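You operate a simulated robot arm through the tools that you are given. There is no shell and no other tool. Be economical: measure what you need, move in short steps, check, and stop when the job is done.

Carry out the task below with a simulated two-armed robot. There is one attempt and no reset: what you move stays moved.

JOB
On the top of the bags bench, fold the yellow wiping cloth in half, so that its two short edges meet.

It is judged by the outcome, as a careful person would: the job done as asked, and still so three seconds after it is handed in. It fails if anything else is knocked over, pushed out of place, dropped, spilled or broken. Flat cloth is picked up by pressing the open fingertips on it (5 to 10 N) and closing them slowly along it; thin cloth reads only 2 to 8 mm in the jaws.

ROBOT AND FRAMES
Two 7-joint arms with two-finger parallel grippers on one trunk, on a base that drives. Base frame: it is fixed to the floor where the robot stands at the start and does not move with it; the origin is under the middle of the robot, x ahead of it, y to its left, z up; the surface under the hand at the start is at about z = 860. Readings come in mm, rad, newtons and seconds.
The left shoulder is at the start at [80, 131, 947], the right one opposite. With the tool pointing down near the work surface each hand reaches from about 400 to 860 mm from the robot's upright axis, wherever it stands, measured 20 degrees to its own side. Places, roughly: top of the bags bench [600, 200, 900]. Payload 1.57 kg a hand.
The tool frame of a hand sits at the grasp point between the pads (the TCP): z along the fingers, y along the line on which they close. The tips reach 30 mm beyond it. The gripper opens to 110 mm. The fingers are 24 mm wide and 12 mm thick; the gripper's body (48 by 112 mm) begins 78 mm behind the TCP.
Orientation is that of the tool frame in the base frame, as [roll, pitch, yaw] about the fixed x, y, z axes, in that order (R = Rz(yaw) Ry(pitch) Rx(roll)). With the fingers straight down and closing along the base's y, the tool's x points along the base's -x, its y along +y and its z along -z.

CONTROLS
- The arms move only by the tool move_arm. It takes "left_increments", "right_increments" or both (then of equal length, played together; a hand with none holds still); each is a list of rows, each a list of 2 entries, a list of its own where there are three numbers: the shift along the tool's x, y, z in units of 400 mm (1.0 is 400 mm), then the turn, a rotation vector about the tool's x, y, z in units of 60 degrees (1.0 is 60 degrees). In form: [[[dx, dy, dz], [rx, ry, rz]], ...]. A call has 1 to 10 rows; each row is the pose to reach, as a shift and turn from the pose commanded when the call began, along the tool's axes at that moment. "left_gripper" and "right_gripper" are, for a hand that has rows, the finger opening in mm, from 0 to 110, set as the call begins (left out, the last holds). A call with a number of a shift or a turn outside -1 to 1 is refused whole. Each row takes 0.2 s and may step no farther than 50 mm and 0.15 rad from the row before; otherwise, or with a gripper value out of range, the whole call is refused. Where a pose cannot be reached the arm comes as near as it can. A force on the tool above 40 N (or 10 N above the force at the start of the call, whichever is more), or a blocked arm, ends the call early, and 0.2 s more pass. Each finger travels about 108 mm/s and halts on what it meets, pressing with about 32 N; the grip force reading is that of the motor and also rises with nothing between the fingers. The clock runs only during rows and for 0.2 s after the last one: add rows that repeat a pose to give the fingers time. It gives the time, the measured TCP pose, the force on the tool (base axes), the opening and the grip force at its end, in the units of the frame above (readings bear some noise), with the torque about the TCP (base axes, N m) and any sound that the robot's microphone picked up.
- Cameras (640 x 400 px; columns grow to the right, rows downward): "scene" is now at [-57.4, 4, 1425.8]; the picture's right is [0.11, -0.99, 0.00], its down [-0.64, -0.07, -0.76] and it looks along [0.76, 0.08, -0.65] (base axes); focal length 252 px, centre (320, 200). "left" rides on the left gripper at [70, -16, -141] in its tool frame; the picture's right is [0.23, 0.97, 0.00], its down [-0.86, 0.20, -0.48] and it looks along [-0.47, 0.11, 0.88] (tool axes); focal length 222 px, centre (320, 200). "right" rides on the right gripper at [70, 16, -141] in its tool frame; the picture's right is [-0.23, 0.97, 0.00], its down [-0.86, -0.20, -0.48] and it looks along [-0.47, -0.11, 0.88] (tool axes); focal length 222 px, centre (320, 200). There is no depth. A picture from a camera that has moved, and an enlarged one, comes with that camera's place and axes in the base frame and with its lens. The place of the scene camera against the robot may be out by one fixed shift of up to 18 mm in any direction.
- get_image(camera): a new picture of that camera. It takes no simulated time.
- steer(legs): drives the robot by 1 to 6 legs, each [ahead, left, turn to the left] in mm, mm and rad, along the robot's own axes; the way and the turn of a leg run together, so that a leg with both is an arc; at most 1500 mm and 3.142 rad a leg. The arms and the cameras ride along, it lands a little off, and it stops where it bumps. It gives what a move gives.
- aim_head(pan, tilt): turns the head with the scene camera to pan (to the left, within 1.902 rad either way) and tilt (down, from -0.506 to 1.204), counted from straight ahead of the robot. It gives what a move gives.
- zoom(camera, box): a new picture of the part [left, top, right, bottom] of that camera's present view, enlarged. It takes no simulated time.
- hand_in(): hands the job in; it is judged then, once.

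Go step by step. Nothing tells you exact positions but the pictures and the camera data: compare them with the known pose of the tool, close in by small moves and look again before you grip or let go. The budget is 120 turns and 108 pictures, counting those below and the enlarged ones. Unless the task says otherwise, let go and move clear before handing in, and close with one line.

The tools are called after "Emit:" as a command line: name --argument value ..., lists and objects as JSON in quotes. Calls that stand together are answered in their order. move_arm: Moves the arms, as the interface text tells. Its arguments: {"type":"object","properties":{"left_increments":{"type":"array","items":{"type":"array"}},"left_gripper":{"type":"number"},"right_increments":{"type":"array","items":{"type":"array"}},"right_gripper":{"type":"number"}},"required":[]} The other tools are called the same way: steer (legs) drives the base; aim_head (pan, tilt) turns the head that bears the scene camera; get_image (camera) takes a picture; zoom (camera, box) takes an enlarged picture of a part of a camera's view; hand_in () hands the job in.

At the start:

```text
clock: 0.0
left_eef_pos: [408.7, 308.2, 1003.0]
left_ee_rot: [-3.141, 0.001, 3.141]
left_ft_force: [0.2, -0.2, -0.4]
left_wrist_torque: [0.03, 0.0, -0.01]
left_opening: 109.9
left_finger_force: 0.1
right_eef_pos: [590.7, -32.1, 992.4]
right_ee_rot: [-3.141, 0.0, -3.141]
right_ft_force: [0.6, 1.2, -0.6]
right_wrist_torque: [0.05, 0.04, 0.01]
right_opening: 109.9
right_finger_force: 0.0
robot x, y, heading: [-0.3, 1.5, -0.001]
head pan, tilt: [0.11, 0.705]
```

scene: 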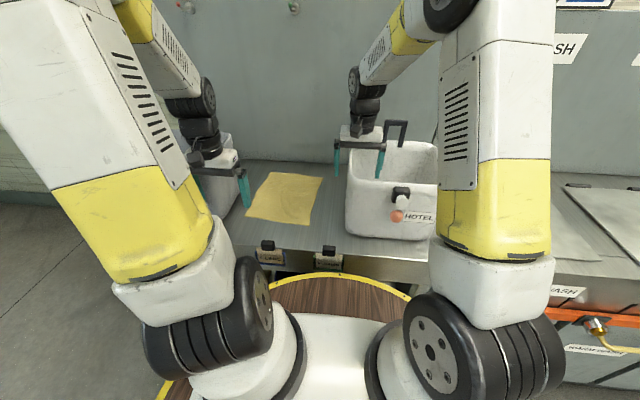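
right: 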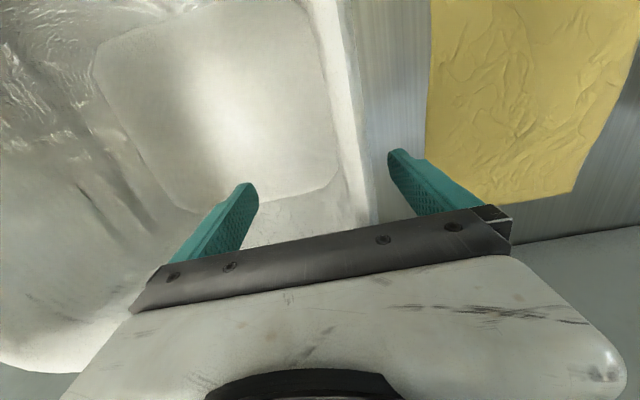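
left: 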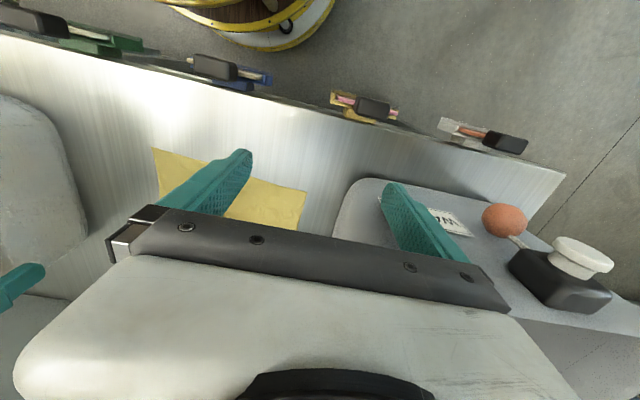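

The yellow cloth lies between two bins, its short edges roughly near x≈490 and far x≈745. I'll look closer before moving.

Emit:
zoom --camera "scene" --box '[160, 120, 440, 295]'

Emit:
zoom --camera "left" --box '[0, 80, 640, 320]'

```text
2.29 times, centred on (300, 208) of scene
camera zoom: at [-57.4, 4.0, 1425.8], right [0.11, -0.99, 0.0], down [-0.64, -0.07, -0.76], along [0.76, 0.08, -0.65], focal length 577 px, centre (366, 183)
```

zoom: 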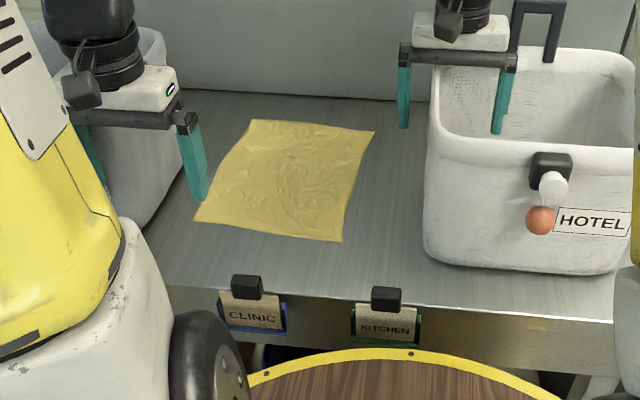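

```text
1.00 times, centred on (320, 200) of left (not enlarged: the box is as wide or as high as the picture)
camera zoom: at [338.8, 292.0, 1143.6], right [-0.23, 0.97, 0.0], down [0.86, 0.2, 0.48], along [0.47, 0.11, -0.88], focal length 222 px, centre (320, 200)
```

zoom: 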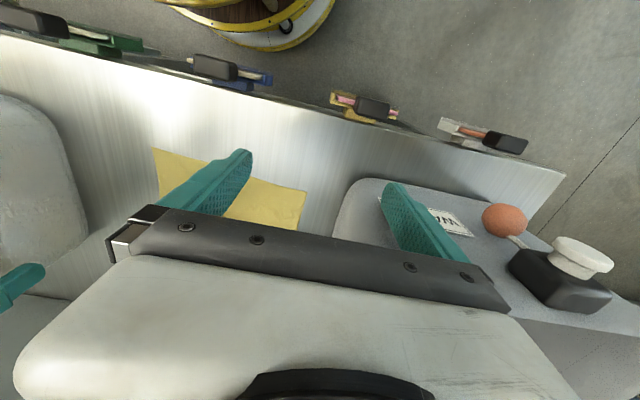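

Cloth corners come out near NL (481,305), NR (466,98), FL (735,287), FR (718,86), with bin walls about 50–100 mm either side. The right hand straddles a bin wall, so I first lift both hands straight up.

Emit:
move_arm --left_increments '[[[0, 0, -0.1], [0, 0, 0]], [[0, 0, -0.2], [0, 0, 0]], [[0, 0, -0.3], [0, 0, 0]], [[0, 0, -0.3], [0, 0, 0]]]' --right_increments '[[[0, 0, -0.1], [0, 0, 0]], [[0, 0, -0.2], [0, 0, 0]], [[0, 0, -0.3], [0, 0, 0]], [[0, 0, -0.3], [0, 0, 0]]]'

```text
clock: 1.0
left_eef_pos: [405.8, 308.4, 1122.9]
left_ee_rot: [-3.141, -0.001, 3.141]
left_ft_force: [-0.3, 0.3, -0.1]
left_wrist_torque: [-0.01, -0.02, -0.06]
left_opening: 110.1
left_finger_force: 0.0
right_eef_pos: [590.3, -30.3, 1109.8]
right_ee_rot: [3.141, 0.0, 3.141]
right_ft_force: [0.2, 0.4, 0.1]
right_wrist_torque: [0.02, 0.05, 0.0]
right_opening: 110.1
right_finger_force: 0.0
robot x, y, heading: [-3.2, 3.2, 0.003]
head pan, tilt: [0.11, 0.705]
```

Both hands are clear. Now I carry them above the far corners and narrow the fingers.

Emit:
move_arm --left_increments '[[[-0.105, -0.015, 0], [0, 0, 0]], [[-0.21, -0.03, 0], [0, 0, 0]], [[-0.315, -0.045, 0], [0, 0, 0]], [[-0.42, -0.06, 0], [0, 0, 0]], [[-0.525, -0.075, 0], [0, 0, 0]], [[-0.63, -0.09, 0], [0, 0, 0]], [[-0.735, -0.108, 0], [0, 0, 0]], [[-0.735, -0.108, 0], [0, 0, 0]]]' --right_increments '[[[-0.036, 0.05, 0], [0, 0, 0]], [[-0.072, 0.1, 0], [0, 0, 0]], [[-0.108, 0.15, 0], [0, 0, 0]], [[-0.144, 0.2, 0], [0, 0, 0]], [[-0.18, 0.25, 0], [0, 0, 0]], [[-0.216, 0.3, 0], [0, 0, 0]], [[-0.25, 0.363, 0], [0, 0, 0]], [[-0.25, 0.363, 0], [0, 0, 0]]]' --left_gripper 40 --right_gripper 40

Emit:
get_image --camera "left"

Emit:
get_image --camera "right"

Emit:
get_image --camera "scene"

```text
clock: 2.8
left_eef_pos: [701.7, 266.2, 1122.5]
left_ee_rot: [-3.141, -0.001, 3.141]
left_ft_force: [-0.5, -0.4, 0.9]
left_wrist_torque: [0.0, -0.03, 0.01]
left_opening: 40.0
left_finger_force: 0.1
right_eef_pos: [689.6, 112.0, 1113.1]
right_ee_rot: [3.141, 0.0, 3.141]
right_ft_force: [-0.1, 0.0, 0.1]
right_wrist_torque: [-0.03, -0.02, 0.0]
right_opening: 40.4
right_finger_force: 0.0
robot x, y, heading: [-2.5, 0.1, 0.0]
head pan, tilt: [0.11, 0.705]
```

```text
102 pictures are left
camera left: at [631.7, 248.4, 1263.5], right [-0.23, 0.97, 0.0], down [0.86, 0.2, 0.48], along [0.47, 0.11, -0.88], focal length 222 px, centre (320, 200)
```

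left: 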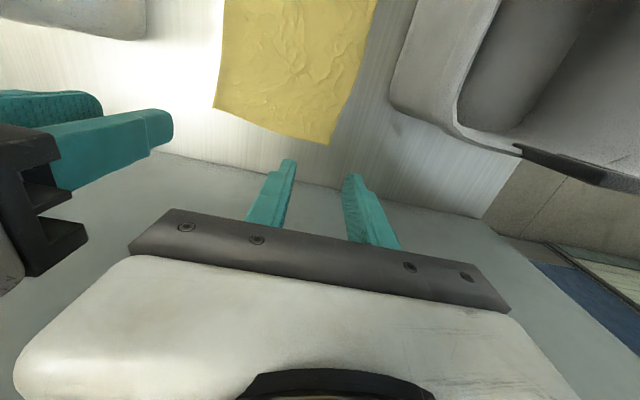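

```text
101 pictures are left
camera right: at [619.2, 128.2, 1253.0], right [0.23, 0.97, 0.0], down [0.86, -0.2, 0.48], along [0.47, -0.11, -0.88], focal length 222 px, centre (320, 200)
```

right: 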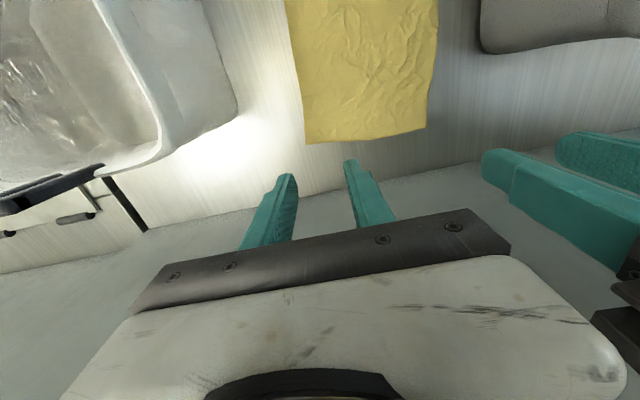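

```text
100 pictures are left
camera scene: at [-57.2, 4.0, 1425.8], right [0.11, -0.99, 0.0], down [-0.64, -0.07, -0.76], along [0.76, 0.08, -0.65], focal length 252 px, centre (320, 200)
```

scene: 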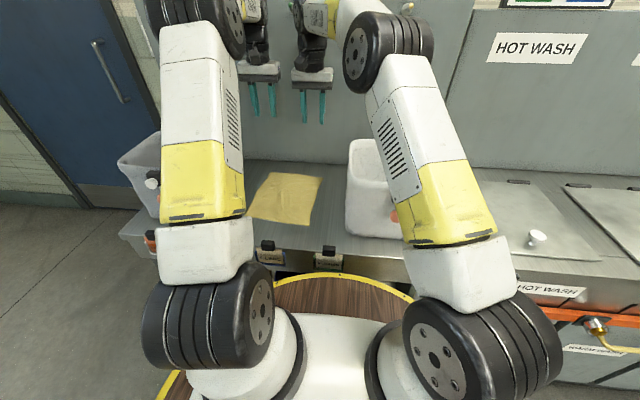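

Corners refine to FL (731,287) and FR (713,83) at z≈860, with the wall at x≈815. I descend both hands near the far corners, keeping fingertips about 20 mm above the cloth.

Emit:
move_arm --left_increments '[[[-0.03, -0.005, 0.1], [0, 0, 0]], [[-0.0625, -0.01, 0.2], [0, 0, 0]], [[-0.0625, -0.01, 0.3], [0, 0, 0]], [[-0.0625, -0.01, 0.4], [0, 0, 0]], [[-0.0625, -0.01, 0.48], [0, 0, 0]], [[-0.0625, -0.01, 0.53], [0, 0, 0]], [[-0.0625, -0.01, 0.53], [0, 0, 0]]]' --right_increments '[[[-0.03, -0.005, 0.1], [0, 0, 0]], [[-0.057, -0.01, 0.2], [0, 0, 0]], [[-0.057, -0.01, 0.3], [0, 0, 0]], [[-0.057, -0.01, 0.38], [0, 0, 0]], [[-0.057, -0.01, 0.46], [0, 0, 0]], [[-0.057, -0.01, 0.507], [0, 0, 0]], [[-0.057, -0.01, 0.507], [0, 0, 0]]]' --left_gripper 26 --right_gripper 26

Emit:
get_image --camera "left"

Emit:
get_image --camera "right"

Emit:
zoom --camera "scene" --box '[220, 120, 380, 220]'

```text
clock: 4.4
left_eef_pos: [726.3, 262.6, 909.6]
left_ee_rot: [-3.14, 0.0, 3.141]
left_ft_force: [0.4, 0.3, 0.8]
left_wrist_torque: [0.04, 0.0, 0.01]
left_opening: 26.1
left_finger_force: 0.1
right_eef_pos: [713.7, 109.2, 909.7]
right_ee_rot: [3.14, 0.0, 3.141]
right_ft_force: [-0.3, 0.1, 0.2]
right_wrist_torque: [-0.01, 0.02, -0.02]
right_opening: 26.2
right_finger_force: 0.0
robot x, y, heading: [3.3, 2.4, 0.0]
head pan, tilt: [0.11, 0.705]
```

```text
99 pictures are left
camera left: at [656.2, 245.1, 1050.3], right [-0.23, 0.97, 0.0], down [0.86, 0.2, 0.48], along [0.47, 0.11, -0.88], focal length 222 px, centre (320, 200)
```

left: 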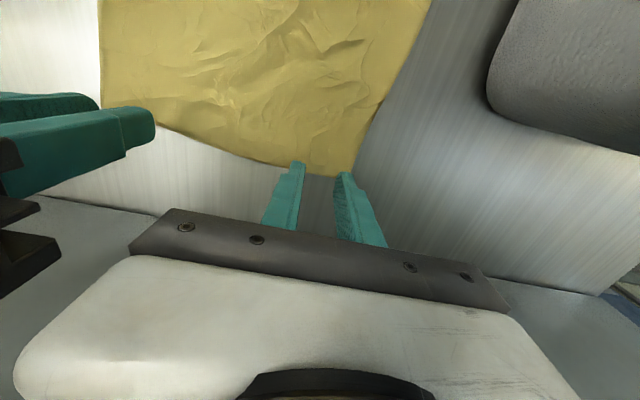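

```text
98 pictures are left
camera right: at [643.0, 124.6, 1050.1], right [0.23, 0.97, 0.0], down [0.86, -0.2, 0.48], along [0.47, -0.11, -0.88], focal length 222 px, centre (320, 200)
```

right: 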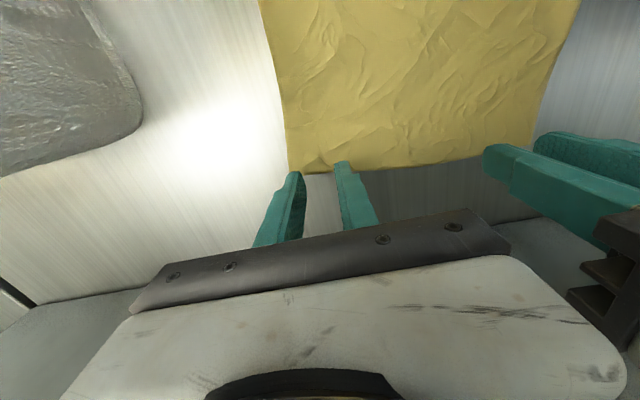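

```text
4.00 times, centred on (300, 170) of scene
camera zoom: at [-57.3, 4.0, 1425.8], right [0.11, -0.99, 0.0], down [-0.64, -0.07, -0.76], along [0.76, 0.08, -0.65], focal length 1010 px, centre (400, 320)
```

zoom: 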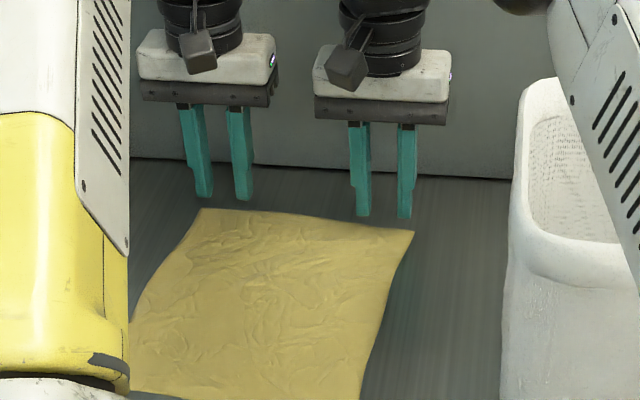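

Both hands are lined up at the corners with about 13 mm of cloth edge under the fingers. Now a slow descent toward contact.

Emit:
move_arm --left_increments '[[[0.006, 0, 0.02], [0, 0, 0]], [[0.006, 0, 0.035], [0, 0, 0]], [[0.006, 0, 0.043], [0, 0, 0]], [[0.006, 0, 0.043], [0, 0, 0]]]' --right_increments '[[[0.006, 0, 0.02], [0, 0, 0]], [[0.006, 0, 0.035], [0, 0, 0]], [[0.006, 0, 0.043], [0, 0, 0]], [[0.006, 0, 0.043], [0, 0, 0]]]'

```text
clock: 5.4
left_eef_pos: [724.4, 261.9, 893.0]
left_ee_rot: [3.142, 0.0, 3.14]
left_ft_force: [1.3, 0.4, -1.0]
left_wrist_torque: [-0.01, -0.02, 0.03]
left_opening: 25.8
left_finger_force: 0.0
right_eef_pos: [710.7, 108.4, 891.8]
right_ee_rot: [-3.14, -0.001, 3.141]
right_ft_force: [0.0, -0.7, -0.1]
right_wrist_torque: [0.02, 0.03, -0.03]
right_opening: 26.2
right_finger_force: 0.1
robot x, y, heading: [-2.4, -1.3, -0.004]
head pan, tilt: [0.11, 0.705]
```

Emit:
move_arm --left_increments '[[[0, 0, 0.004], [0, 0, 0]], [[0, 0, 0.007], [0, 0, 0]], [[0, 0, 0.007], [0, 0, 0]]]' --right_increments '[[[0, 0, 0.004], [0, 0, 0]], [[0, 0, 0.007], [0, 0, 0]], [[0, 0, 0.007], [0, 0, 0]]]'

```text
clock: 6.2
left_eef_pos: [723.9, 260.8, 892.0]
left_ee_rot: [-3.141, 0.0, -3.141]
left_ft_force: [-0.2, 0.5, 3.5]
left_wrist_torque: [-0.01, 0.03, 0.02]
left_opening: 26.0
left_finger_force: 0.1
right_eef_pos: [709.3, 108.6, 891.8]
right_ee_rot: [-3.141, 0.001, -3.141]
right_ft_force: [-2.7, -0.4, 12.9]
right_wrist_torque: [-0.02, 0.17, 0.01]
right_opening: 25.8
right_finger_force: 0.0
robot x, y, heading: [-1.9, -3.4, 0.002]
head pan, tilt: [0.11, 0.705]
```

Both are touching the surface (left 3.5 N, right 12.9 N). I even the pressure toward 5–10 N.

Emit:
move_arm --left_increments '[[[0, 0, 0.002], [0, 0, 0]], [[0, 0, 0.002], [0, 0, 0]]]' --right_increments '[[[0, 0, -0.0015], [0, 0, 0]], [[0, 0, -0.0015], [0, 0, 0]]]'

Emit:
zoom --camera "left" --box '[220, 100, 440, 240]'

Emit:
zoom --camera "right" --box '[220, 100, 440, 240]'

```text
clock: 6.8
left_eef_pos: [724.2, 260.9, 890.6]
left_ee_rot: [-3.141, 0.001, 3.14]
left_ft_force: [-0.6, 1.3, 7.3]
left_wrist_torque: [-0.01, 0.06, -0.02]
left_opening: 26.0
left_finger_force: 0.1
right_eef_pos: [709.9, 109.2, 892.0]
right_ee_rot: [-3.141, 0.003, 3.139]
right_ft_force: [0.5, -1.5, 13.7]
right_wrist_torque: [0.05, 0.04, 0.01]
right_opening: 25.7
right_finger_force: 0.0
robot x, y, heading: [-0.3, -0.3, -0.001]
head pan, tilt: [0.11, 0.705]
```

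```text
2.86 times, centred on (330, 170) of left
camera zoom: at [655.2, 244.7, 1031.4], right [-0.23, 0.97, 0.0], down [0.85, 0.2, 0.48], along [0.47, 0.11, -0.88], focal length 635 px, centre (291, 286)
```

zoom: 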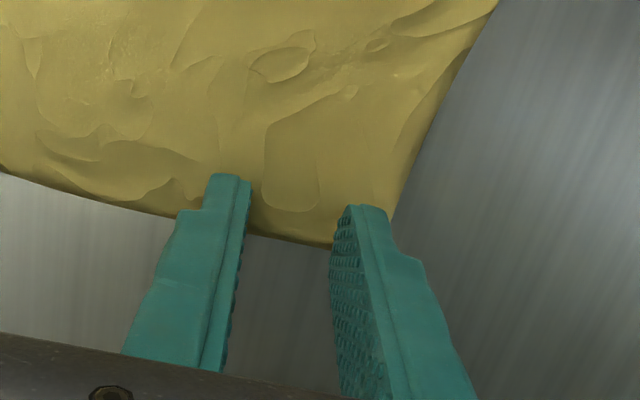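

```text
2.86 times, centred on (330, 170) of right
camera zoom: at [639.8, 125.1, 1031.8], right [0.23, 0.97, 0.0], down [0.85, -0.2, 0.48], along [0.47, -0.11, -0.88], focal length 635 px, centre (291, 286)
```

zoom: 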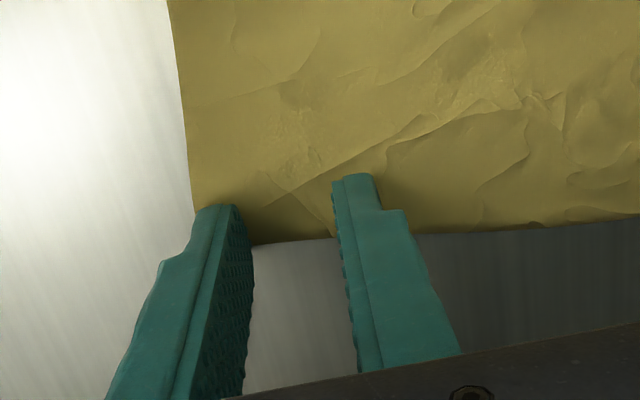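

Both fingertip pairs sit on the edge strip. Now close slowly in stages while pressing.

Emit:
move_arm --left_increments '[[[0, 0, 0], [0, 0, 0]], [[0, 0, 0], [0, 0, 0]]]' --right_increments '[[[0, 0, -0.001], [0, 0, 0]], [[0, 0, -0.001], [0, 0, 0]]]' --left_gripper 20 --right_gripper 20

Emit:
move_arm --left_increments '[[[0, 0, 0], [0, 0, 0]], [[0, 0, 0], [0, 0, 0]]]' --right_increments '[[[0, 0, 0], [0, 0, 0]], [[0, 0, 0], [0, 0, 0]]]' --left_gripper 14 --right_gripper 14

Emit:
zoom --camera "left" --box '[220, 100, 440, 240]'

Emit:
zoom --camera "right" --box '[220, 100, 440, 240]'

```text
clock: 7.4
left_eef_pos: [724.6, 261.1, 890.9]
left_ee_rot: [-3.141, 0.002, 3.14]
left_ft_force: [1.2, -1.3, 8.2]
left_wrist_torque: [-0.06, 0.02, 0.02]
left_opening: 20.3
left_finger_force: 0.3
right_eef_pos: [710.3, 110.3, 892.1]
right_ee_rot: [3.14, 0.002, 3.14]
right_ft_force: [-0.9, 0.9, 14.4]
right_wrist_torque: [0.03, 0.09, 0.0]
right_opening: 17.7
right_finger_force: 0.0
robot x, y, heading: [1.9, 0.6, 0.003]
head pan, tilt: [0.11, 0.705]
```

```text
clock: 8.0
left_eef_pos: [724.8, 262.0, 891.1]
left_ee_rot: [3.141, 0.0, -3.141]
left_ft_force: [1.1, 0.8, 10.9]
left_wrist_torque: [0.0, 0.0, -0.01]
left_opening: 10.9
left_finger_force: 0.2
right_eef_pos: [710.8, 109.4, 891.2]
right_ee_rot: [3.141, 0.002, -3.141]
right_ft_force: [-0.1, 1.7, 13.6]
right_wrist_torque: [0.01, 0.08, 0.0]
right_opening: 14.7
right_finger_force: 0.5
robot x, y, heading: [1.9, -1.1, 0.005]
head pan, tilt: [0.11, 0.705]
```

```text
2.86 times, centred on (330, 170) of left
camera zoom: at [655.1, 245.0, 1031.3], right [-0.23, 0.97, 0.0], down [0.85, 0.2, 0.48], along [0.47, 0.11, -0.88], focal length 635 px, centre (291, 286)
```

zoom: 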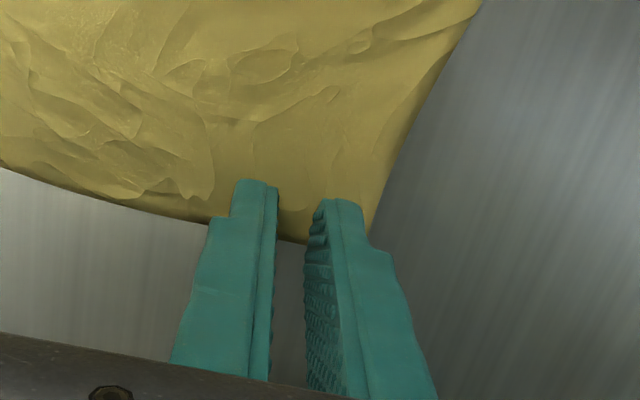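

```text
2.86 times, centred on (330, 170) of right
camera zoom: at [639.7, 125.6, 1031.8], right [0.23, 0.97, 0.0], down [0.85, -0.2, 0.48], along [0.47, -0.11, -0.88], focal length 635 px, centre (291, 286)
```

zoom: 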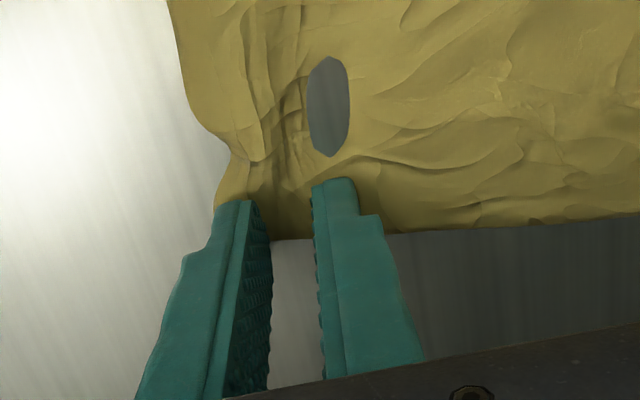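

The cloth is bunching between the right fingers; the left is sliding in as well. Continue closing in small steps.

Emit:
move_arm --left_increments '[[[0, 0, 0], [0, 0, 0]], [[0, 0, 0], [0, 0, 0]]]' --right_increments '[[[0, 0, 0], [0, 0, 0]], [[0, 0, 0], [0, 0, 0]]]' --left_gripper 7 --right_gripper 8

Emit:
move_arm --left_increments '[[[0, 0, 0], [0, 0, 0]], [[0, 0, 0], [0, 0, 0]], [[0, 0, 0], [0, 0, 0]]]' --right_increments '[[[0, 0, 0], [0, 0, 0]], [[0, 0, 0], [0, 0, 0]], [[0, 0, 0], [0, 0, 0]]]' --left_gripper 0 --right_gripper 0

Emit:
zoom --camera "left" --box '[220, 100, 440, 240]'

Emit:
zoom --camera "right" --box '[220, 100, 440, 240]'

```text
clock: 8.6
left_eef_pos: [724.7, 261.0, 891.1]
left_ee_rot: [3.141, 0.001, -3.141]
left_ft_force: [-0.1, 0.3, 11.5]
left_wrist_torque: [-0.02, 0.04, -0.01]
left_opening: 7.1
left_finger_force: 0.0
right_eef_pos: [709.7, 110.1, 891.3]
right_ee_rot: [-3.141, 0.002, 3.14]
right_ft_force: [0.5, 2.1, 15.5]
right_wrist_torque: [0.06, 0.09, -0.01]
right_opening: 9.9
right_finger_force: 27.7
robot x, y, heading: [-2.5, -1.5, 0.001]
head pan, tilt: [0.11, 0.705]
```

```text
clock: 9.4
left_eef_pos: [725.8, 261.2, 890.6]
left_ee_rot: [3.14, 0.002, -3.14]
left_ft_force: [0.8, -0.3, 13.2]
left_wrist_torque: [0.03, 0.05, 0.02]
left_opening: 0.1
left_finger_force: 21.2
right_eef_pos: [710.4, 109.1, 890.9]
right_ee_rot: [-3.141, 0.001, -3.141]
right_ft_force: [1.0, 1.4, 14.9]
right_wrist_torque: [0.05, 0.05, 0.0]
right_opening: 9.8
right_finger_force: 27.9
robot x, y, heading: [-2.6, 5.2, 0.003]
head pan, tilt: [0.11, 0.705]
```

```text
2.86 times, centred on (330, 170) of left
camera zoom: at [655.1, 244.6, 1031.3], right [-0.23, 0.97, 0.0], down [0.85, 0.2, 0.48], along [0.47, 0.11, -0.88], focal length 635 px, centre (291, 286)
```

zoom: 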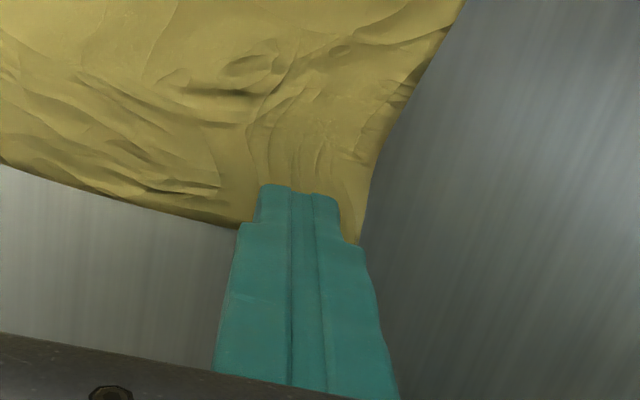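

```text
2.86 times, centred on (330, 170) of right
camera zoom: at [639.7, 125.5, 1031.8], right [0.23, 0.97, 0.0], down [0.85, -0.2, 0.48], along [0.47, -0.11, -0.88], focal length 635 px, centre (291, 286)
```

zoom: 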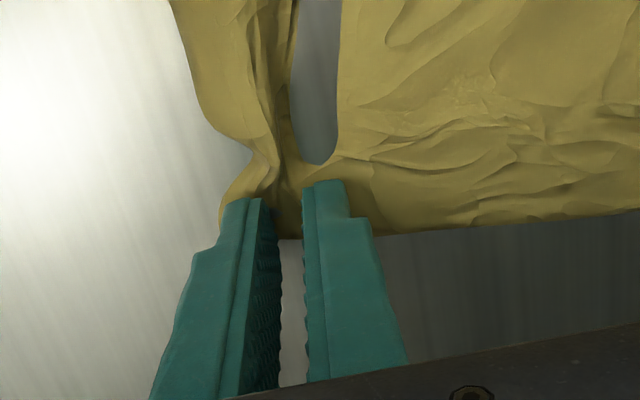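

The right hand holds a ridge (9.8 mm, 28 N), but the left closed on nothing. I raise the left slightly, reopen and press again a little harder.

Emit:
move_arm --left_increments '[[[0, 0, -0.02], [0, 0, 0]], [[0, 0, -0.02], [0, 0, 0]], [[0, 0, -0.02], [0, 0, 0]]]' --left_gripper 30

Emit:
zoom --camera "left" --box '[220, 100, 440, 240]'

Emit:
zoom --camera "scene" --box '[220, 120, 380, 220]'

```text
clock: 10.2
left_eef_pos: [723.9, 261.3, 897.5]
left_ee_rot: [3.141, 0.0, -3.141]
left_ft_force: [-0.6, 0.4, 0.2]
left_wrist_torque: [-0.03, 0.0, 0.01]
left_opening: 29.8
left_finger_force: 0.1
right_eef_pos: [709.4, 108.3, 890.8]
right_ee_rot: [-3.14, 0.0, -3.141]
right_ft_force: [-1.3, -0.4, 18.7]
right_wrist_torque: [0.02, 0.14, -0.02]
right_opening: 9.7
right_finger_force: 28.0
robot x, y, heading: [-2.3, 0.2, 0.002]
head pan, tilt: [0.11, 0.705]
```

```text
2.86 times, centred on (330, 170) of left
camera zoom: at [654.7, 244.5, 1038.8], right [-0.23, 0.97, 0.0], down [0.86, 0.2, 0.48], along [0.47, 0.11, -0.88], focal length 635 px, centre (291, 286)
```

zoom: 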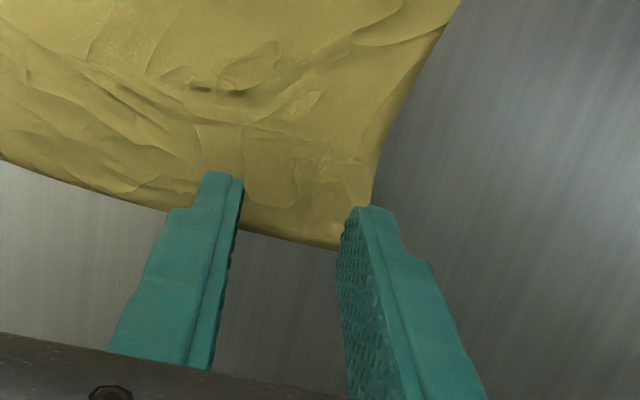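

```text
4.00 times, centred on (300, 170) of scene
camera zoom: at [-58.0, 3.9, 1425.8], right [0.11, -0.99, 0.0], down [-0.64, -0.07, -0.76], along [0.76, 0.08, -0.65], focal length 1010 px, centre (400, 320)
```

zoom: 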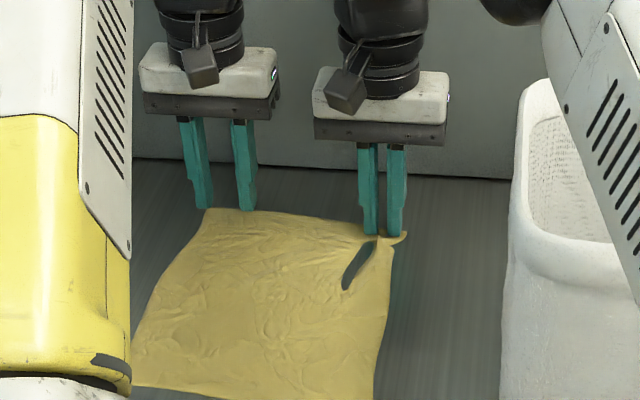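

The cloth corner moved slightly inward to about (724,286). I shift the left hand inward a touch and press at around 13–15 N.

Emit:
move_arm --left_increments '[[[0.01, -0.015, 0], [0, 0, 0]], [[0.01, -0.015, 0.014], [0, 0, 0]], [[0.01, -0.015, 0.022], [0, 0, 0]], [[0.01, -0.015, 0.022], [0, 0, 0]]]'

```text
clock: 11.2
left_eef_pos: [720.4, 254.4, 891.3]
left_ee_rot: [3.141, 0.004, 3.141]
left_ft_force: [-3.4, -0.6, 15.1]
left_wrist_torque: [-0.08, 0.17, -0.03]
left_opening: 30.0
left_finger_force: 0.0
right_eef_pos: [709.9, 110.2, 891.5]
right_ee_rot: [3.141, 0.001, 3.142]
right_ft_force: [1.3, 1.2, 16.1]
right_wrist_torque: [0.02, 0.04, 0.01]
right_opening: 9.5
right_finger_force: 27.7
robot x, y, heading: [0.9, -0.6, -0.001]
head pan, tilt: [0.11, 0.705]
```

Emit:
move_arm --left_increments '[[[0, 0, 0], [0, 0, 0]], [[0, 0, 0], [0, 0, 0]]]' --left_gripper 22

Emit:
move_arm --left_increments '[[[0, 0, 0], [0, 0, 0]], [[0, 0, 0], [0, 0, 0]]]' --left_gripper 14

Emit:
move_arm --left_increments '[[[0, 0, 0], [0, 0, 0]], [[0, 0, 0], [0, 0, 0]]]' --left_gripper 6

Emit:
zoom --camera "left" --box '[220, 100, 440, 240]'

```text
clock: 11.8
left_eef_pos: [721.3, 253.8, 890.5]
left_ee_rot: [-3.141, 0.003, -3.141]
left_ft_force: [2.6, -0.6, 20.4]
left_wrist_torque: [-0.08, -0.01, 0.0]
left_opening: 19.7
left_finger_force: 0.1
right_eef_pos: [708.3, 110.7, 891.1]
right_ee_rot: [-3.14, 0.001, -3.141]
right_ft_force: [2.3, 2.8, 15.9]
right_wrist_torque: [0.02, 0.01, -0.01]
right_opening: 9.9
right_finger_force: 28.5
robot x, y, heading: [-1.6, 2.6, -0.001]
head pan, tilt: [0.11, 0.705]
```

```text
clock: 12.4
left_eef_pos: [720.2, 255.0, 890.9]
left_ee_rot: [3.141, 0.004, -3.141]
left_ft_force: [2.9, 0.4, 26.9]
left_wrist_torque: [0.0, -0.01, -0.03]
left_opening: 14.4
left_finger_force: 0.1
right_eef_pos: [708.5, 109.2, 891.1]
right_ee_rot: [-3.14, 0.002, 3.141]
right_ft_force: [2.1, 2.8, 14.2]
right_wrist_torque: [0.07, -0.01, 0.01]
right_opening: 9.4
right_finger_force: 27.7
robot x, y, heading: [1.1, 0.5, -0.001]
head pan, tilt: [0.11, 0.705]
```

```text
clock: 13.0
left_eef_pos: [720.8, 255.5, 891.4]
left_ee_rot: [-3.14, 0.004, -3.14]
left_ft_force: [0.8, 1.9, 32.1]
left_wrist_torque: [0.05, 0.08, 0.02]
left_opening: 2.7
left_finger_force: 0.1
right_eef_pos: [709.3, 109.5, 892.6]
right_ee_rot: [3.141, 0.002, 3.141]
right_ft_force: [2.7, 1.4, 11.7]
right_wrist_torque: [0.05, 0.0, 0.0]
right_opening: 9.7
right_finger_force: 28.0
robot x, y, heading: [1.8, -0.5, -0.004]
head pan, tilt: [0.11, 0.705]
```

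```text
2.86 times, centred on (330, 170) of left
camera zoom: at [650.8, 238.7, 1031.1], right [-0.23, 0.97, 0.0], down [0.85, 0.2, 0.48], along [0.47, 0.11, -0.88], focal length 635 px, centre (291, 286)
```

zoom: 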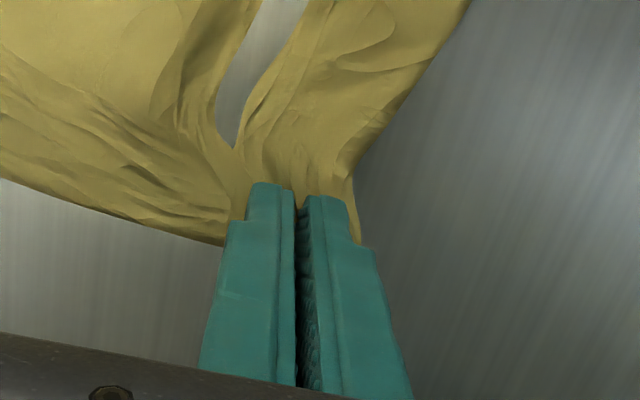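

A ridge forms at the left too. Ease the pressure slightly and close fully.

Emit:
move_arm --left_increments '[[[0, 0, -0.001], [0, 0, 0]], [[0, 0, -0.002], [0, 0, 0]], [[0, 0, -0.002], [0, 0, 0]]]' --left_gripper 0

```text
clock: 13.8
left_eef_pos: [719.8, 254.4, 891.1]
left_ee_rot: [-3.14, 0.002, -3.141]
left_ft_force: [4.0, 0.0, 26.3]
left_wrist_torque: [0.01, -0.1, 0.04]
left_opening: 0.0
left_finger_force: 20.7
right_eef_pos: [709.2, 110.0, 893.6]
right_ee_rot: [3.141, 0.001, 3.141]
right_ft_force: [1.5, 1.1, 13.1]
right_wrist_torque: [0.02, 0.03, 0.02]
right_opening: 9.6
right_finger_force: 28.0
robot x, y, heading: [-1.5, 0.3, 0.001]
head pan, tilt: [0.11, 0.705]
```

The left slipped off again; the ridge formed behind the fingertips. I'll reopen and re-grip 8 mm deeper into the cloth, with lighter pressure.

Emit:
move_arm --left_increments '[[[0, 0, -0.025], [0, 0, 0]], [[0, 0, -0.025], [0, 0, 0]], [[0, 0, -0.025], [0, 0, 0]], [[0.02, 0.0, -0.025], [0, 0, 0]]]' --left_gripper 30

Emit:
zoom --camera "left" --box '[220, 100, 440, 240]'

```text
clock: 14.8
left_eef_pos: [712.9, 255.3, 900.3]
left_ee_rot: [-3.141, 0.003, 3.141]
left_ft_force: [-0.1, 0.2, 0.0]
left_wrist_torque: [0.02, 0.0, 0.02]
left_opening: 30.0
left_finger_force: 0.1
right_eef_pos: [710.0, 109.2, 891.7]
right_ee_rot: [3.141, -0.001, -3.141]
right_ft_force: [-3.4, -0.5, 18.7]
right_wrist_torque: [-0.07, 0.2, 0.0]
right_opening: 9.6
right_finger_force: 27.4
robot x, y, heading: [-2.0, 0.8, 0.0]
head pan, tilt: [0.11, 0.705]
```

```text
2.86 times, centred on (330, 170) of left
camera zoom: at [643.5, 238.5, 1040.6], right [-0.23, 0.97, 0.0], down [0.86, 0.2, 0.48], along [0.47, 0.11, -0.88], focal length 635 px, centre (291, 286)
```

zoom: 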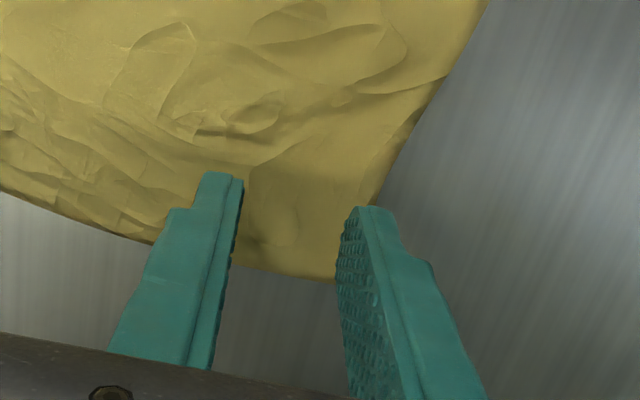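

Now the fingertips are fully over the cloth. Press down at about 8 N.

Emit:
move_arm --left_increments '[[[0, 0, 0.012], [0, 0, 0]], [[0, 0, 0.02], [0, 0, 0]], [[0, 0, 0.023], [0, 0, 0]], [[0, 0, 0.023], [0, 0, 0]]]'

Emit:
move_arm --left_increments '[[[0, 0, 0.0], [0, 0, 0]], [[0, 0, 0.0], [0, 0, 0]]]' --left_gripper 24

```text
clock: 15.8
left_eef_pos: [712.4, 255.4, 891.7]
left_ee_rot: [3.141, 0.001, 3.141]
left_ft_force: [1.1, 0.5, 0.9]
left_wrist_torque: [0.0, -0.01, 0.03]
left_opening: 30.3
left_finger_force: 0.1
right_eef_pos: [710.7, 109.7, 892.0]
right_ee_rot: [-3.14, 0.0, -3.14]
right_ft_force: [-3.8, -1.5, 20.2]
right_wrist_torque: [0.01, 0.24, 0.0]
right_opening: 9.4
right_finger_force: 28.1
robot x, y, heading: [1.7, 1.2, 0.003]
head pan, tilt: [0.11, 0.705]
```

```text
clock: 16.4
left_eef_pos: [712.6, 255.3, 892.0]
left_ee_rot: [-3.141, 0.001, -3.141]
left_ft_force: [0.4, -0.3, -0.1]
left_wrist_torque: [0.01, 0.01, -0.02]
left_opening: 24.1
left_finger_force: 0.2
right_eef_pos: [709.6, 109.8, 891.3]
right_ee_rot: [3.14, -0.001, -3.14]
right_ft_force: [-5.1, -0.7, 20.5]
right_wrist_torque: [-0.04, 0.26, 0.03]
right_opening: 9.7
right_finger_force: 28.1
robot x, y, heading: [-0.3, -0.7, 0.002]
head pan, tilt: [0.11, 0.705]
```

Not in contact yet, so I reopen and lower another 1–2 mm.

Emit:
move_arm --left_increments '[[[0, 0, 0.002], [0, 0, 0]], [[0, 0, 0.005], [0, 0, 0]], [[0, 0, 0.005], [0, 0, 0]]]' --left_gripper 30

```text
clock: 17.2
left_eef_pos: [712.2, 254.9, 891.2]
left_ee_rot: [3.14, 0.001, 3.141]
left_ft_force: [-2.0, -2.3, 14.6]
left_wrist_torque: [-0.03, 0.06, -0.03]
left_opening: 30.0
left_finger_force: 0.1
right_eef_pos: [709.4, 110.1, 890.1]
right_ee_rot: [3.141, 0.002, -3.142]
right_ft_force: [-2.0, 0.8, 16.2]
right_wrist_torque: [-0.03, 0.16, -0.03]
right_opening: 9.6
right_finger_force: 27.7
robot x, y, heading: [-1.2, -0.7, -0.0]
head pan, tilt: [0.11, 0.705]
```

Emit:
move_arm --left_increments '[[[0, 0, -0.001], [0, 0, 0]], [[0, 0, -0.001], [0, 0, 0]]]' --left_gripper 24

Emit:
move_arm --left_increments '[[[0, 0, -0.001], [0, 0, 0]], [[0, 0, -0.001], [0, 0, 0]]]' --left_gripper 18

Emit:
zoom --camera "left" --box '[220, 100, 440, 240]'

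```text
clock: 17.8
left_eef_pos: [713.8, 255.5, 891.6]
left_ee_rot: [3.141, 0.004, -3.14]
left_ft_force: [1.3, -0.1, 18.5]
left_wrist_torque: [0.05, -0.05, -0.01]
left_opening: 20.9
left_finger_force: 0.0
right_eef_pos: [708.7, 109.4, 891.1]
right_ee_rot: [-3.141, 0.001, -3.141]
right_ft_force: [-0.9, 0.6, 15.8]
right_wrist_torque: [-0.02, 0.13, -0.01]
right_opening: 9.6
right_finger_force: 27.9
robot x, y, heading: [-2.1, -4.3, 0.001]
head pan, tilt: [0.11, 0.705]
```

```text
clock: 18.4
left_eef_pos: [713.1, 255.0, 891.6]
left_ee_rot: [-3.141, 0.001, -3.141]
left_ft_force: [2.6, 1.4, 18.2]
left_wrist_torque: [0.08, -0.14, -0.03]
left_opening: 18.3
left_finger_force: 0.0
right_eef_pos: [709.4, 109.9, 891.8]
right_ee_rot: [3.14, 0.0, -3.141]
right_ft_force: [-1.1, -0.1, 16.4]
right_wrist_torque: [0.02, 0.09, -0.04]
right_opening: 9.5
right_finger_force: 27.6
robot x, y, heading: [0.5, 1.9, 0.003]
head pan, tilt: [0.11, 0.705]
```

```text
2.86 times, centred on (330, 170) of left
camera zoom: at [643.0, 239.0, 1031.2], right [-0.23, 0.97, 0.0], down [0.85, 0.2, 0.48], along [0.47, 0.11, -0.88], focal length 635 px, centre (291, 286)
```

zoom: 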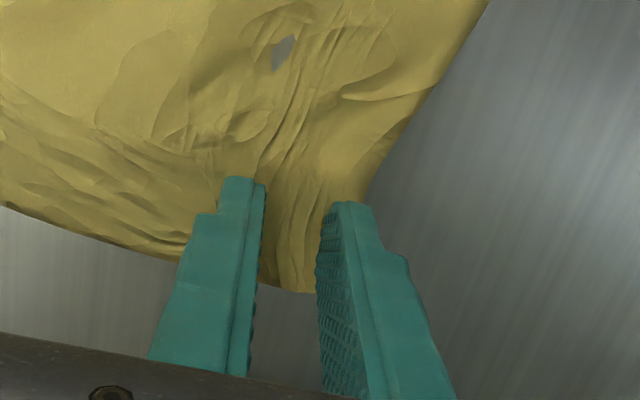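

Ridges are visible between the left fingers. Continue closing slowly while easing pressure a bit.

Emit:
move_arm --left_increments '[[[0, 0, -0.0015], [0, 0, 0]], [[0, 0, -0.0015], [0, 0, 0]]]' --left_gripper 12

Emit:
move_arm --left_increments '[[[0, 0, -0.0015], [0, 0, 0]], [[0, 0, -0.0015], [0, 0, 0]], [[0, 0, -0.0015], [0, 0, 0]]]' --left_gripper 4

Emit:
zoom --camera "left" --box '[220, 100, 440, 240]'

```text
clock: 19.0
left_eef_pos: [713.1, 255.9, 892.5]
left_ee_rot: [-3.142, 0.0, 3.14]
left_ft_force: [-0.5, -0.6, 15.9]
left_wrist_torque: [-0.02, -0.05, -0.03]
left_opening: 12.3
left_finger_force: 11.1
right_eef_pos: [709.9, 109.4, 890.5]
right_ee_rot: [-3.141, 0.003, 3.141]
right_ft_force: [-0.3, 0.0, 14.6]
right_wrist_torque: [0.01, 0.07, -0.03]
right_opening: 9.7
right_finger_force: 27.8
robot x, y, heading: [0.1, 3.0, 0.005]
head pan, tilt: [0.11, 0.705]
```

```text
clock: 19.8
left_eef_pos: [712.1, 255.1, 890.5]
left_ee_rot: [3.142, -0.001, -3.141]
left_ft_force: [-0.8, -1.4, 8.4]
left_wrist_torque: [-0.05, -0.02, -0.02]
left_opening: 4.4
left_finger_force: 0.1
right_eef_pos: [709.1, 109.9, 890.9]
right_ee_rot: [-3.141, 0.001, -3.14]
right_ft_force: [-3.1, 0.5, 15.7]
right_wrist_torque: [0.04, 0.14, -0.04]
right_opening: 9.7
right_finger_force: 27.8
robot x, y, heading: [-0.6, -1.2, -0.004]
head pan, tilt: [0.11, 0.705]
```

```text
2.86 times, centred on (330, 170) of left
camera zoom: at [642.8, 239.0, 1031.5], right [-0.23, 0.97, 0.0], down [0.86, 0.2, 0.48], along [0.47, 0.11, -0.88], focal length 635 px, centre (291, 286)
```

zoom: 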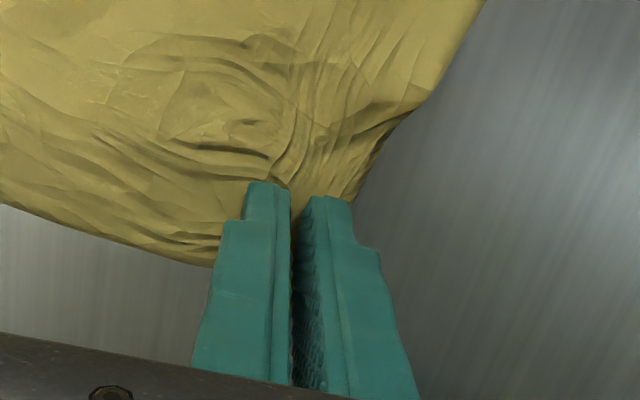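

It gripped briefly at 12 mm, then slipped as I eased the pressure. I'll redo it holding about 15 N throughout, as worked on the right.

Emit:
move_arm --left_increments '[[[0, 0, -0.02], [0, 0, 0]], [[0, 0, -0.02], [0, 0, 0]], [[0, 0, -0.02], [0, 0, 0]]]' --left_gripper 28

Emit:
zoom --camera "left" --box '[220, 100, 440, 240]'

```text
clock: 20.6
left_eef_pos: [712.4, 255.2, 898.9]
left_ee_rot: [-3.141, 0.001, -3.141]
left_ft_force: [-0.2, 1.5, 0.4]
left_wrist_torque: [0.03, 0.05, -0.01]
left_opening: 28.0
left_finger_force: 0.1
right_eef_pos: [709.1, 110.0, 891.2]
right_ee_rot: [-3.141, 0.002, 3.141]
right_ft_force: [-4.0, -1.1, 19.0]
right_wrist_torque: [-0.01, 0.26, 0.03]
right_opening: 9.6
right_finger_force: 27.8
robot x, y, heading: [0.4, -2.7, -0.003]
head pan, tilt: [0.11, 0.705]
```

```text
2.86 times, centred on (330, 170) of left
camera zoom: at [642.9, 239.3, 1039.7], right [-0.23, 0.97, 0.0], down [0.86, 0.2, 0.48], along [0.47, 0.11, -0.88], focal length 635 px, centre (291, 286)
```

zoom: 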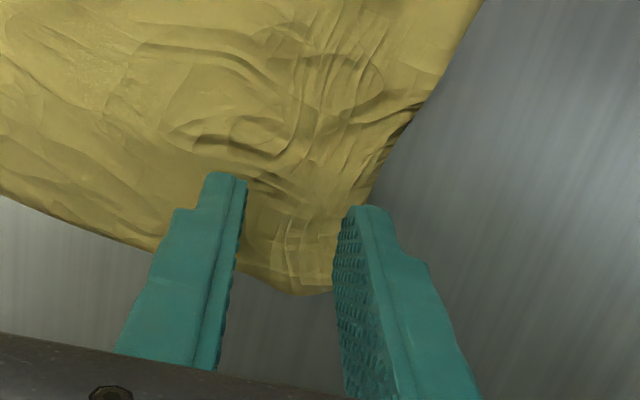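

Emit:
move_arm --left_increments '[[[0, -0.015, 0.0], [0, 0, 0]], [[0, -0.015, 0.012], [0, 0, 0]], [[0, -0.015, 0.021], [0, 0, 0]], [[0, -0.015, 0.0235], [0, 0, 0]], [[0, -0.015, 0.0235], [0, 0, 0]]]'

```text
clock: 21.8
left_eef_pos: [712.8, 249.8, 890.2]
left_ee_rot: [3.141, 0.002, 3.14]
left_ft_force: [-2.8, 0.3, 13.3]
left_wrist_torque: [0.04, 0.08, 0.03]
left_opening: 28.2
left_finger_force: 0.1
right_eef_pos: [709.8, 108.9, 891.6]
right_ee_rot: [-3.141, 0.002, 3.141]
right_ft_force: [-1.2, -0.3, 17.6]
right_wrist_torque: [-0.01, 0.15, 0.01]
right_opening: 9.3
right_finger_force: 27.7
robot x, y, heading: [0.3, -0.0, 0.002]
head pan, tilt: [0.11, 0.705]
```

Emit:
move_arm --left_increments '[[[0, 0, 0], [0, 0, 0]], [[0, 0, 0], [0, 0, 0]]]' --left_gripper 20

Emit:
move_arm --left_increments '[[[0, 0, 0], [0, 0, 0]], [[0, 0, 0], [0, 0, 0]]]' --left_gripper 14

Emit:
move_arm --left_increments '[[[0, 0, 0], [0, 0, 0]], [[0, 0, 0], [0, 0, 0]]]' --left_gripper 10

Emit:
zoom --camera "left" --box '[220, 100, 440, 240]'

```text
clock: 22.4
left_eef_pos: [713.4, 248.5, 892.3]
left_ee_rot: [3.141, 0.003, 3.14]
left_ft_force: [1.2, -1.1, 16.3]
left_wrist_torque: [0.0, 0.0, 0.02]
left_opening: 17.4
left_finger_force: 0.0
right_eef_pos: [709.6, 109.8, 891.9]
right_ee_rot: [-3.142, 0.001, 3.141]
right_ft_force: [-1.6, 0.1, 16.4]
right_wrist_torque: [0.0, 0.11, -0.01]
right_opening: 9.7
right_finger_force: 27.2
robot x, y, heading: [-1.1, -1.6, 0.001]
head pan, tilt: [0.11, 0.705]
```

```text
clock: 23.0
left_eef_pos: [712.7, 248.0, 890.9]
left_ee_rot: [3.14, 0.003, -3.141]
left_ft_force: [3.0, 0.0, 22.1]
left_wrist_torque: [0.03, -0.05, 0.0]
left_opening: 14.1
left_finger_force: 0.3
right_eef_pos: [709.7, 109.2, 890.9]
right_ee_rot: [3.14, 0.003, -3.141]
right_ft_force: [-0.1, 2.1, 14.6]
right_wrist_torque: [0.01, 0.07, 0.0]
right_opening: 9.6
right_finger_force: 27.6
robot x, y, heading: [4.3, 1.6, 0.001]
head pan, tilt: [0.11, 0.705]
```

```text
clock: 23.6
left_eef_pos: [713.8, 248.6, 891.1]
left_ee_rot: [3.141, 0.002, 3.141]
left_ft_force: [-0.1, -2.7, 26.5]
left_wrist_torque: [0.0, 0.0, 0.02]
left_opening: 7.1
left_finger_force: 0.0
right_eef_pos: [708.6, 109.3, 891.1]
right_ee_rot: [3.141, 0.0, 3.141]
right_ft_force: [2.0, 1.6, 12.3]
right_wrist_torque: [0.06, 0.04, -0.05]
right_opening: 9.5
right_finger_force: 27.9
robot x, y, heading: [-1.1, 1.6, -0.001]
head pan, tilt: [0.11, 0.705]
```

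```text
2.86 times, centred on (330, 170) of left
camera zoom: at [642.7, 232.1, 1031.2], right [-0.23, 0.97, 0.0], down [0.85, 0.2, 0.48], along [0.47, 0.11, -0.88], focal length 635 px, centre (291, 286)
```

zoom: 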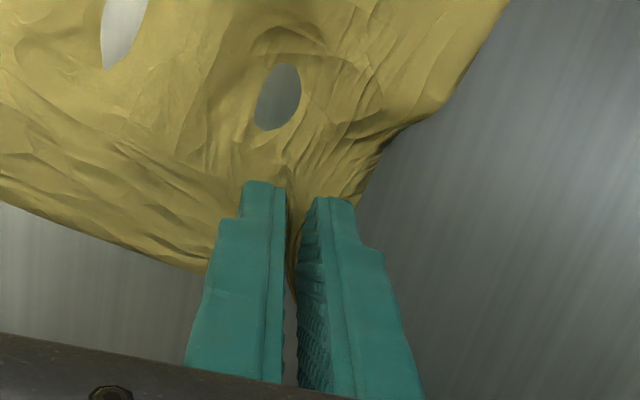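

There's cloth visible up between the left fingers now. Close fully.

Emit:
move_arm --left_increments '[[[0, 0, 0], [0, 0, 0]], [[0, 0, 0], [0, 0, 0]], [[0, 0, 0], [0, 0, 0]]]' --left_gripper 0

Emit:
zoom --camera "left" --box '[220, 100, 440, 240]'

```text
clock: 24.4
left_eef_pos: [711.9, 249.4, 890.6]
left_ee_rot: [3.141, 0.002, 3.14]
left_ft_force: [-0.3, -0.6, 29.8]
left_wrist_torque: [0.02, -0.05, -0.06]
left_opening: 1.7
left_finger_force: 23.2
right_eef_pos: [708.5, 109.6, 891.1]
right_ee_rot: [3.141, 0.002, -3.141]
right_ft_force: [2.7, 2.1, 9.8]
right_wrist_torque: [0.06, -0.02, -0.01]
right_opening: 9.7
right_finger_force: 27.6
robot x, y, heading: [3.0, 2.8, -0.001]
head pan, tilt: [0.11, 0.705]
```

```text
2.86 times, centred on (330, 170) of left
camera zoom: at [642.7, 232.5, 1031.2], right [-0.23, 0.97, 0.0], down [0.85, 0.2, 0.48], along [0.47, 0.11, -0.88], focal length 635 px, centre (291, 286)
```

zoom: 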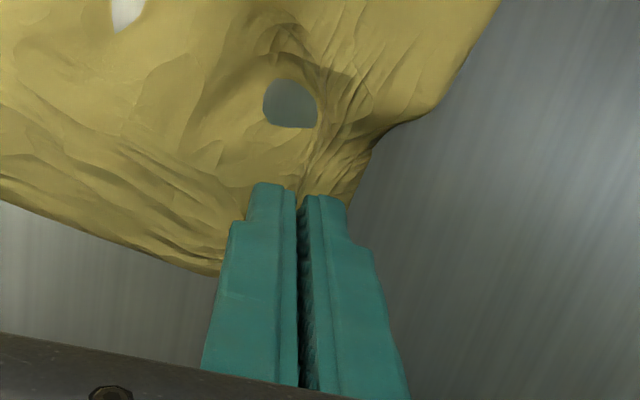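

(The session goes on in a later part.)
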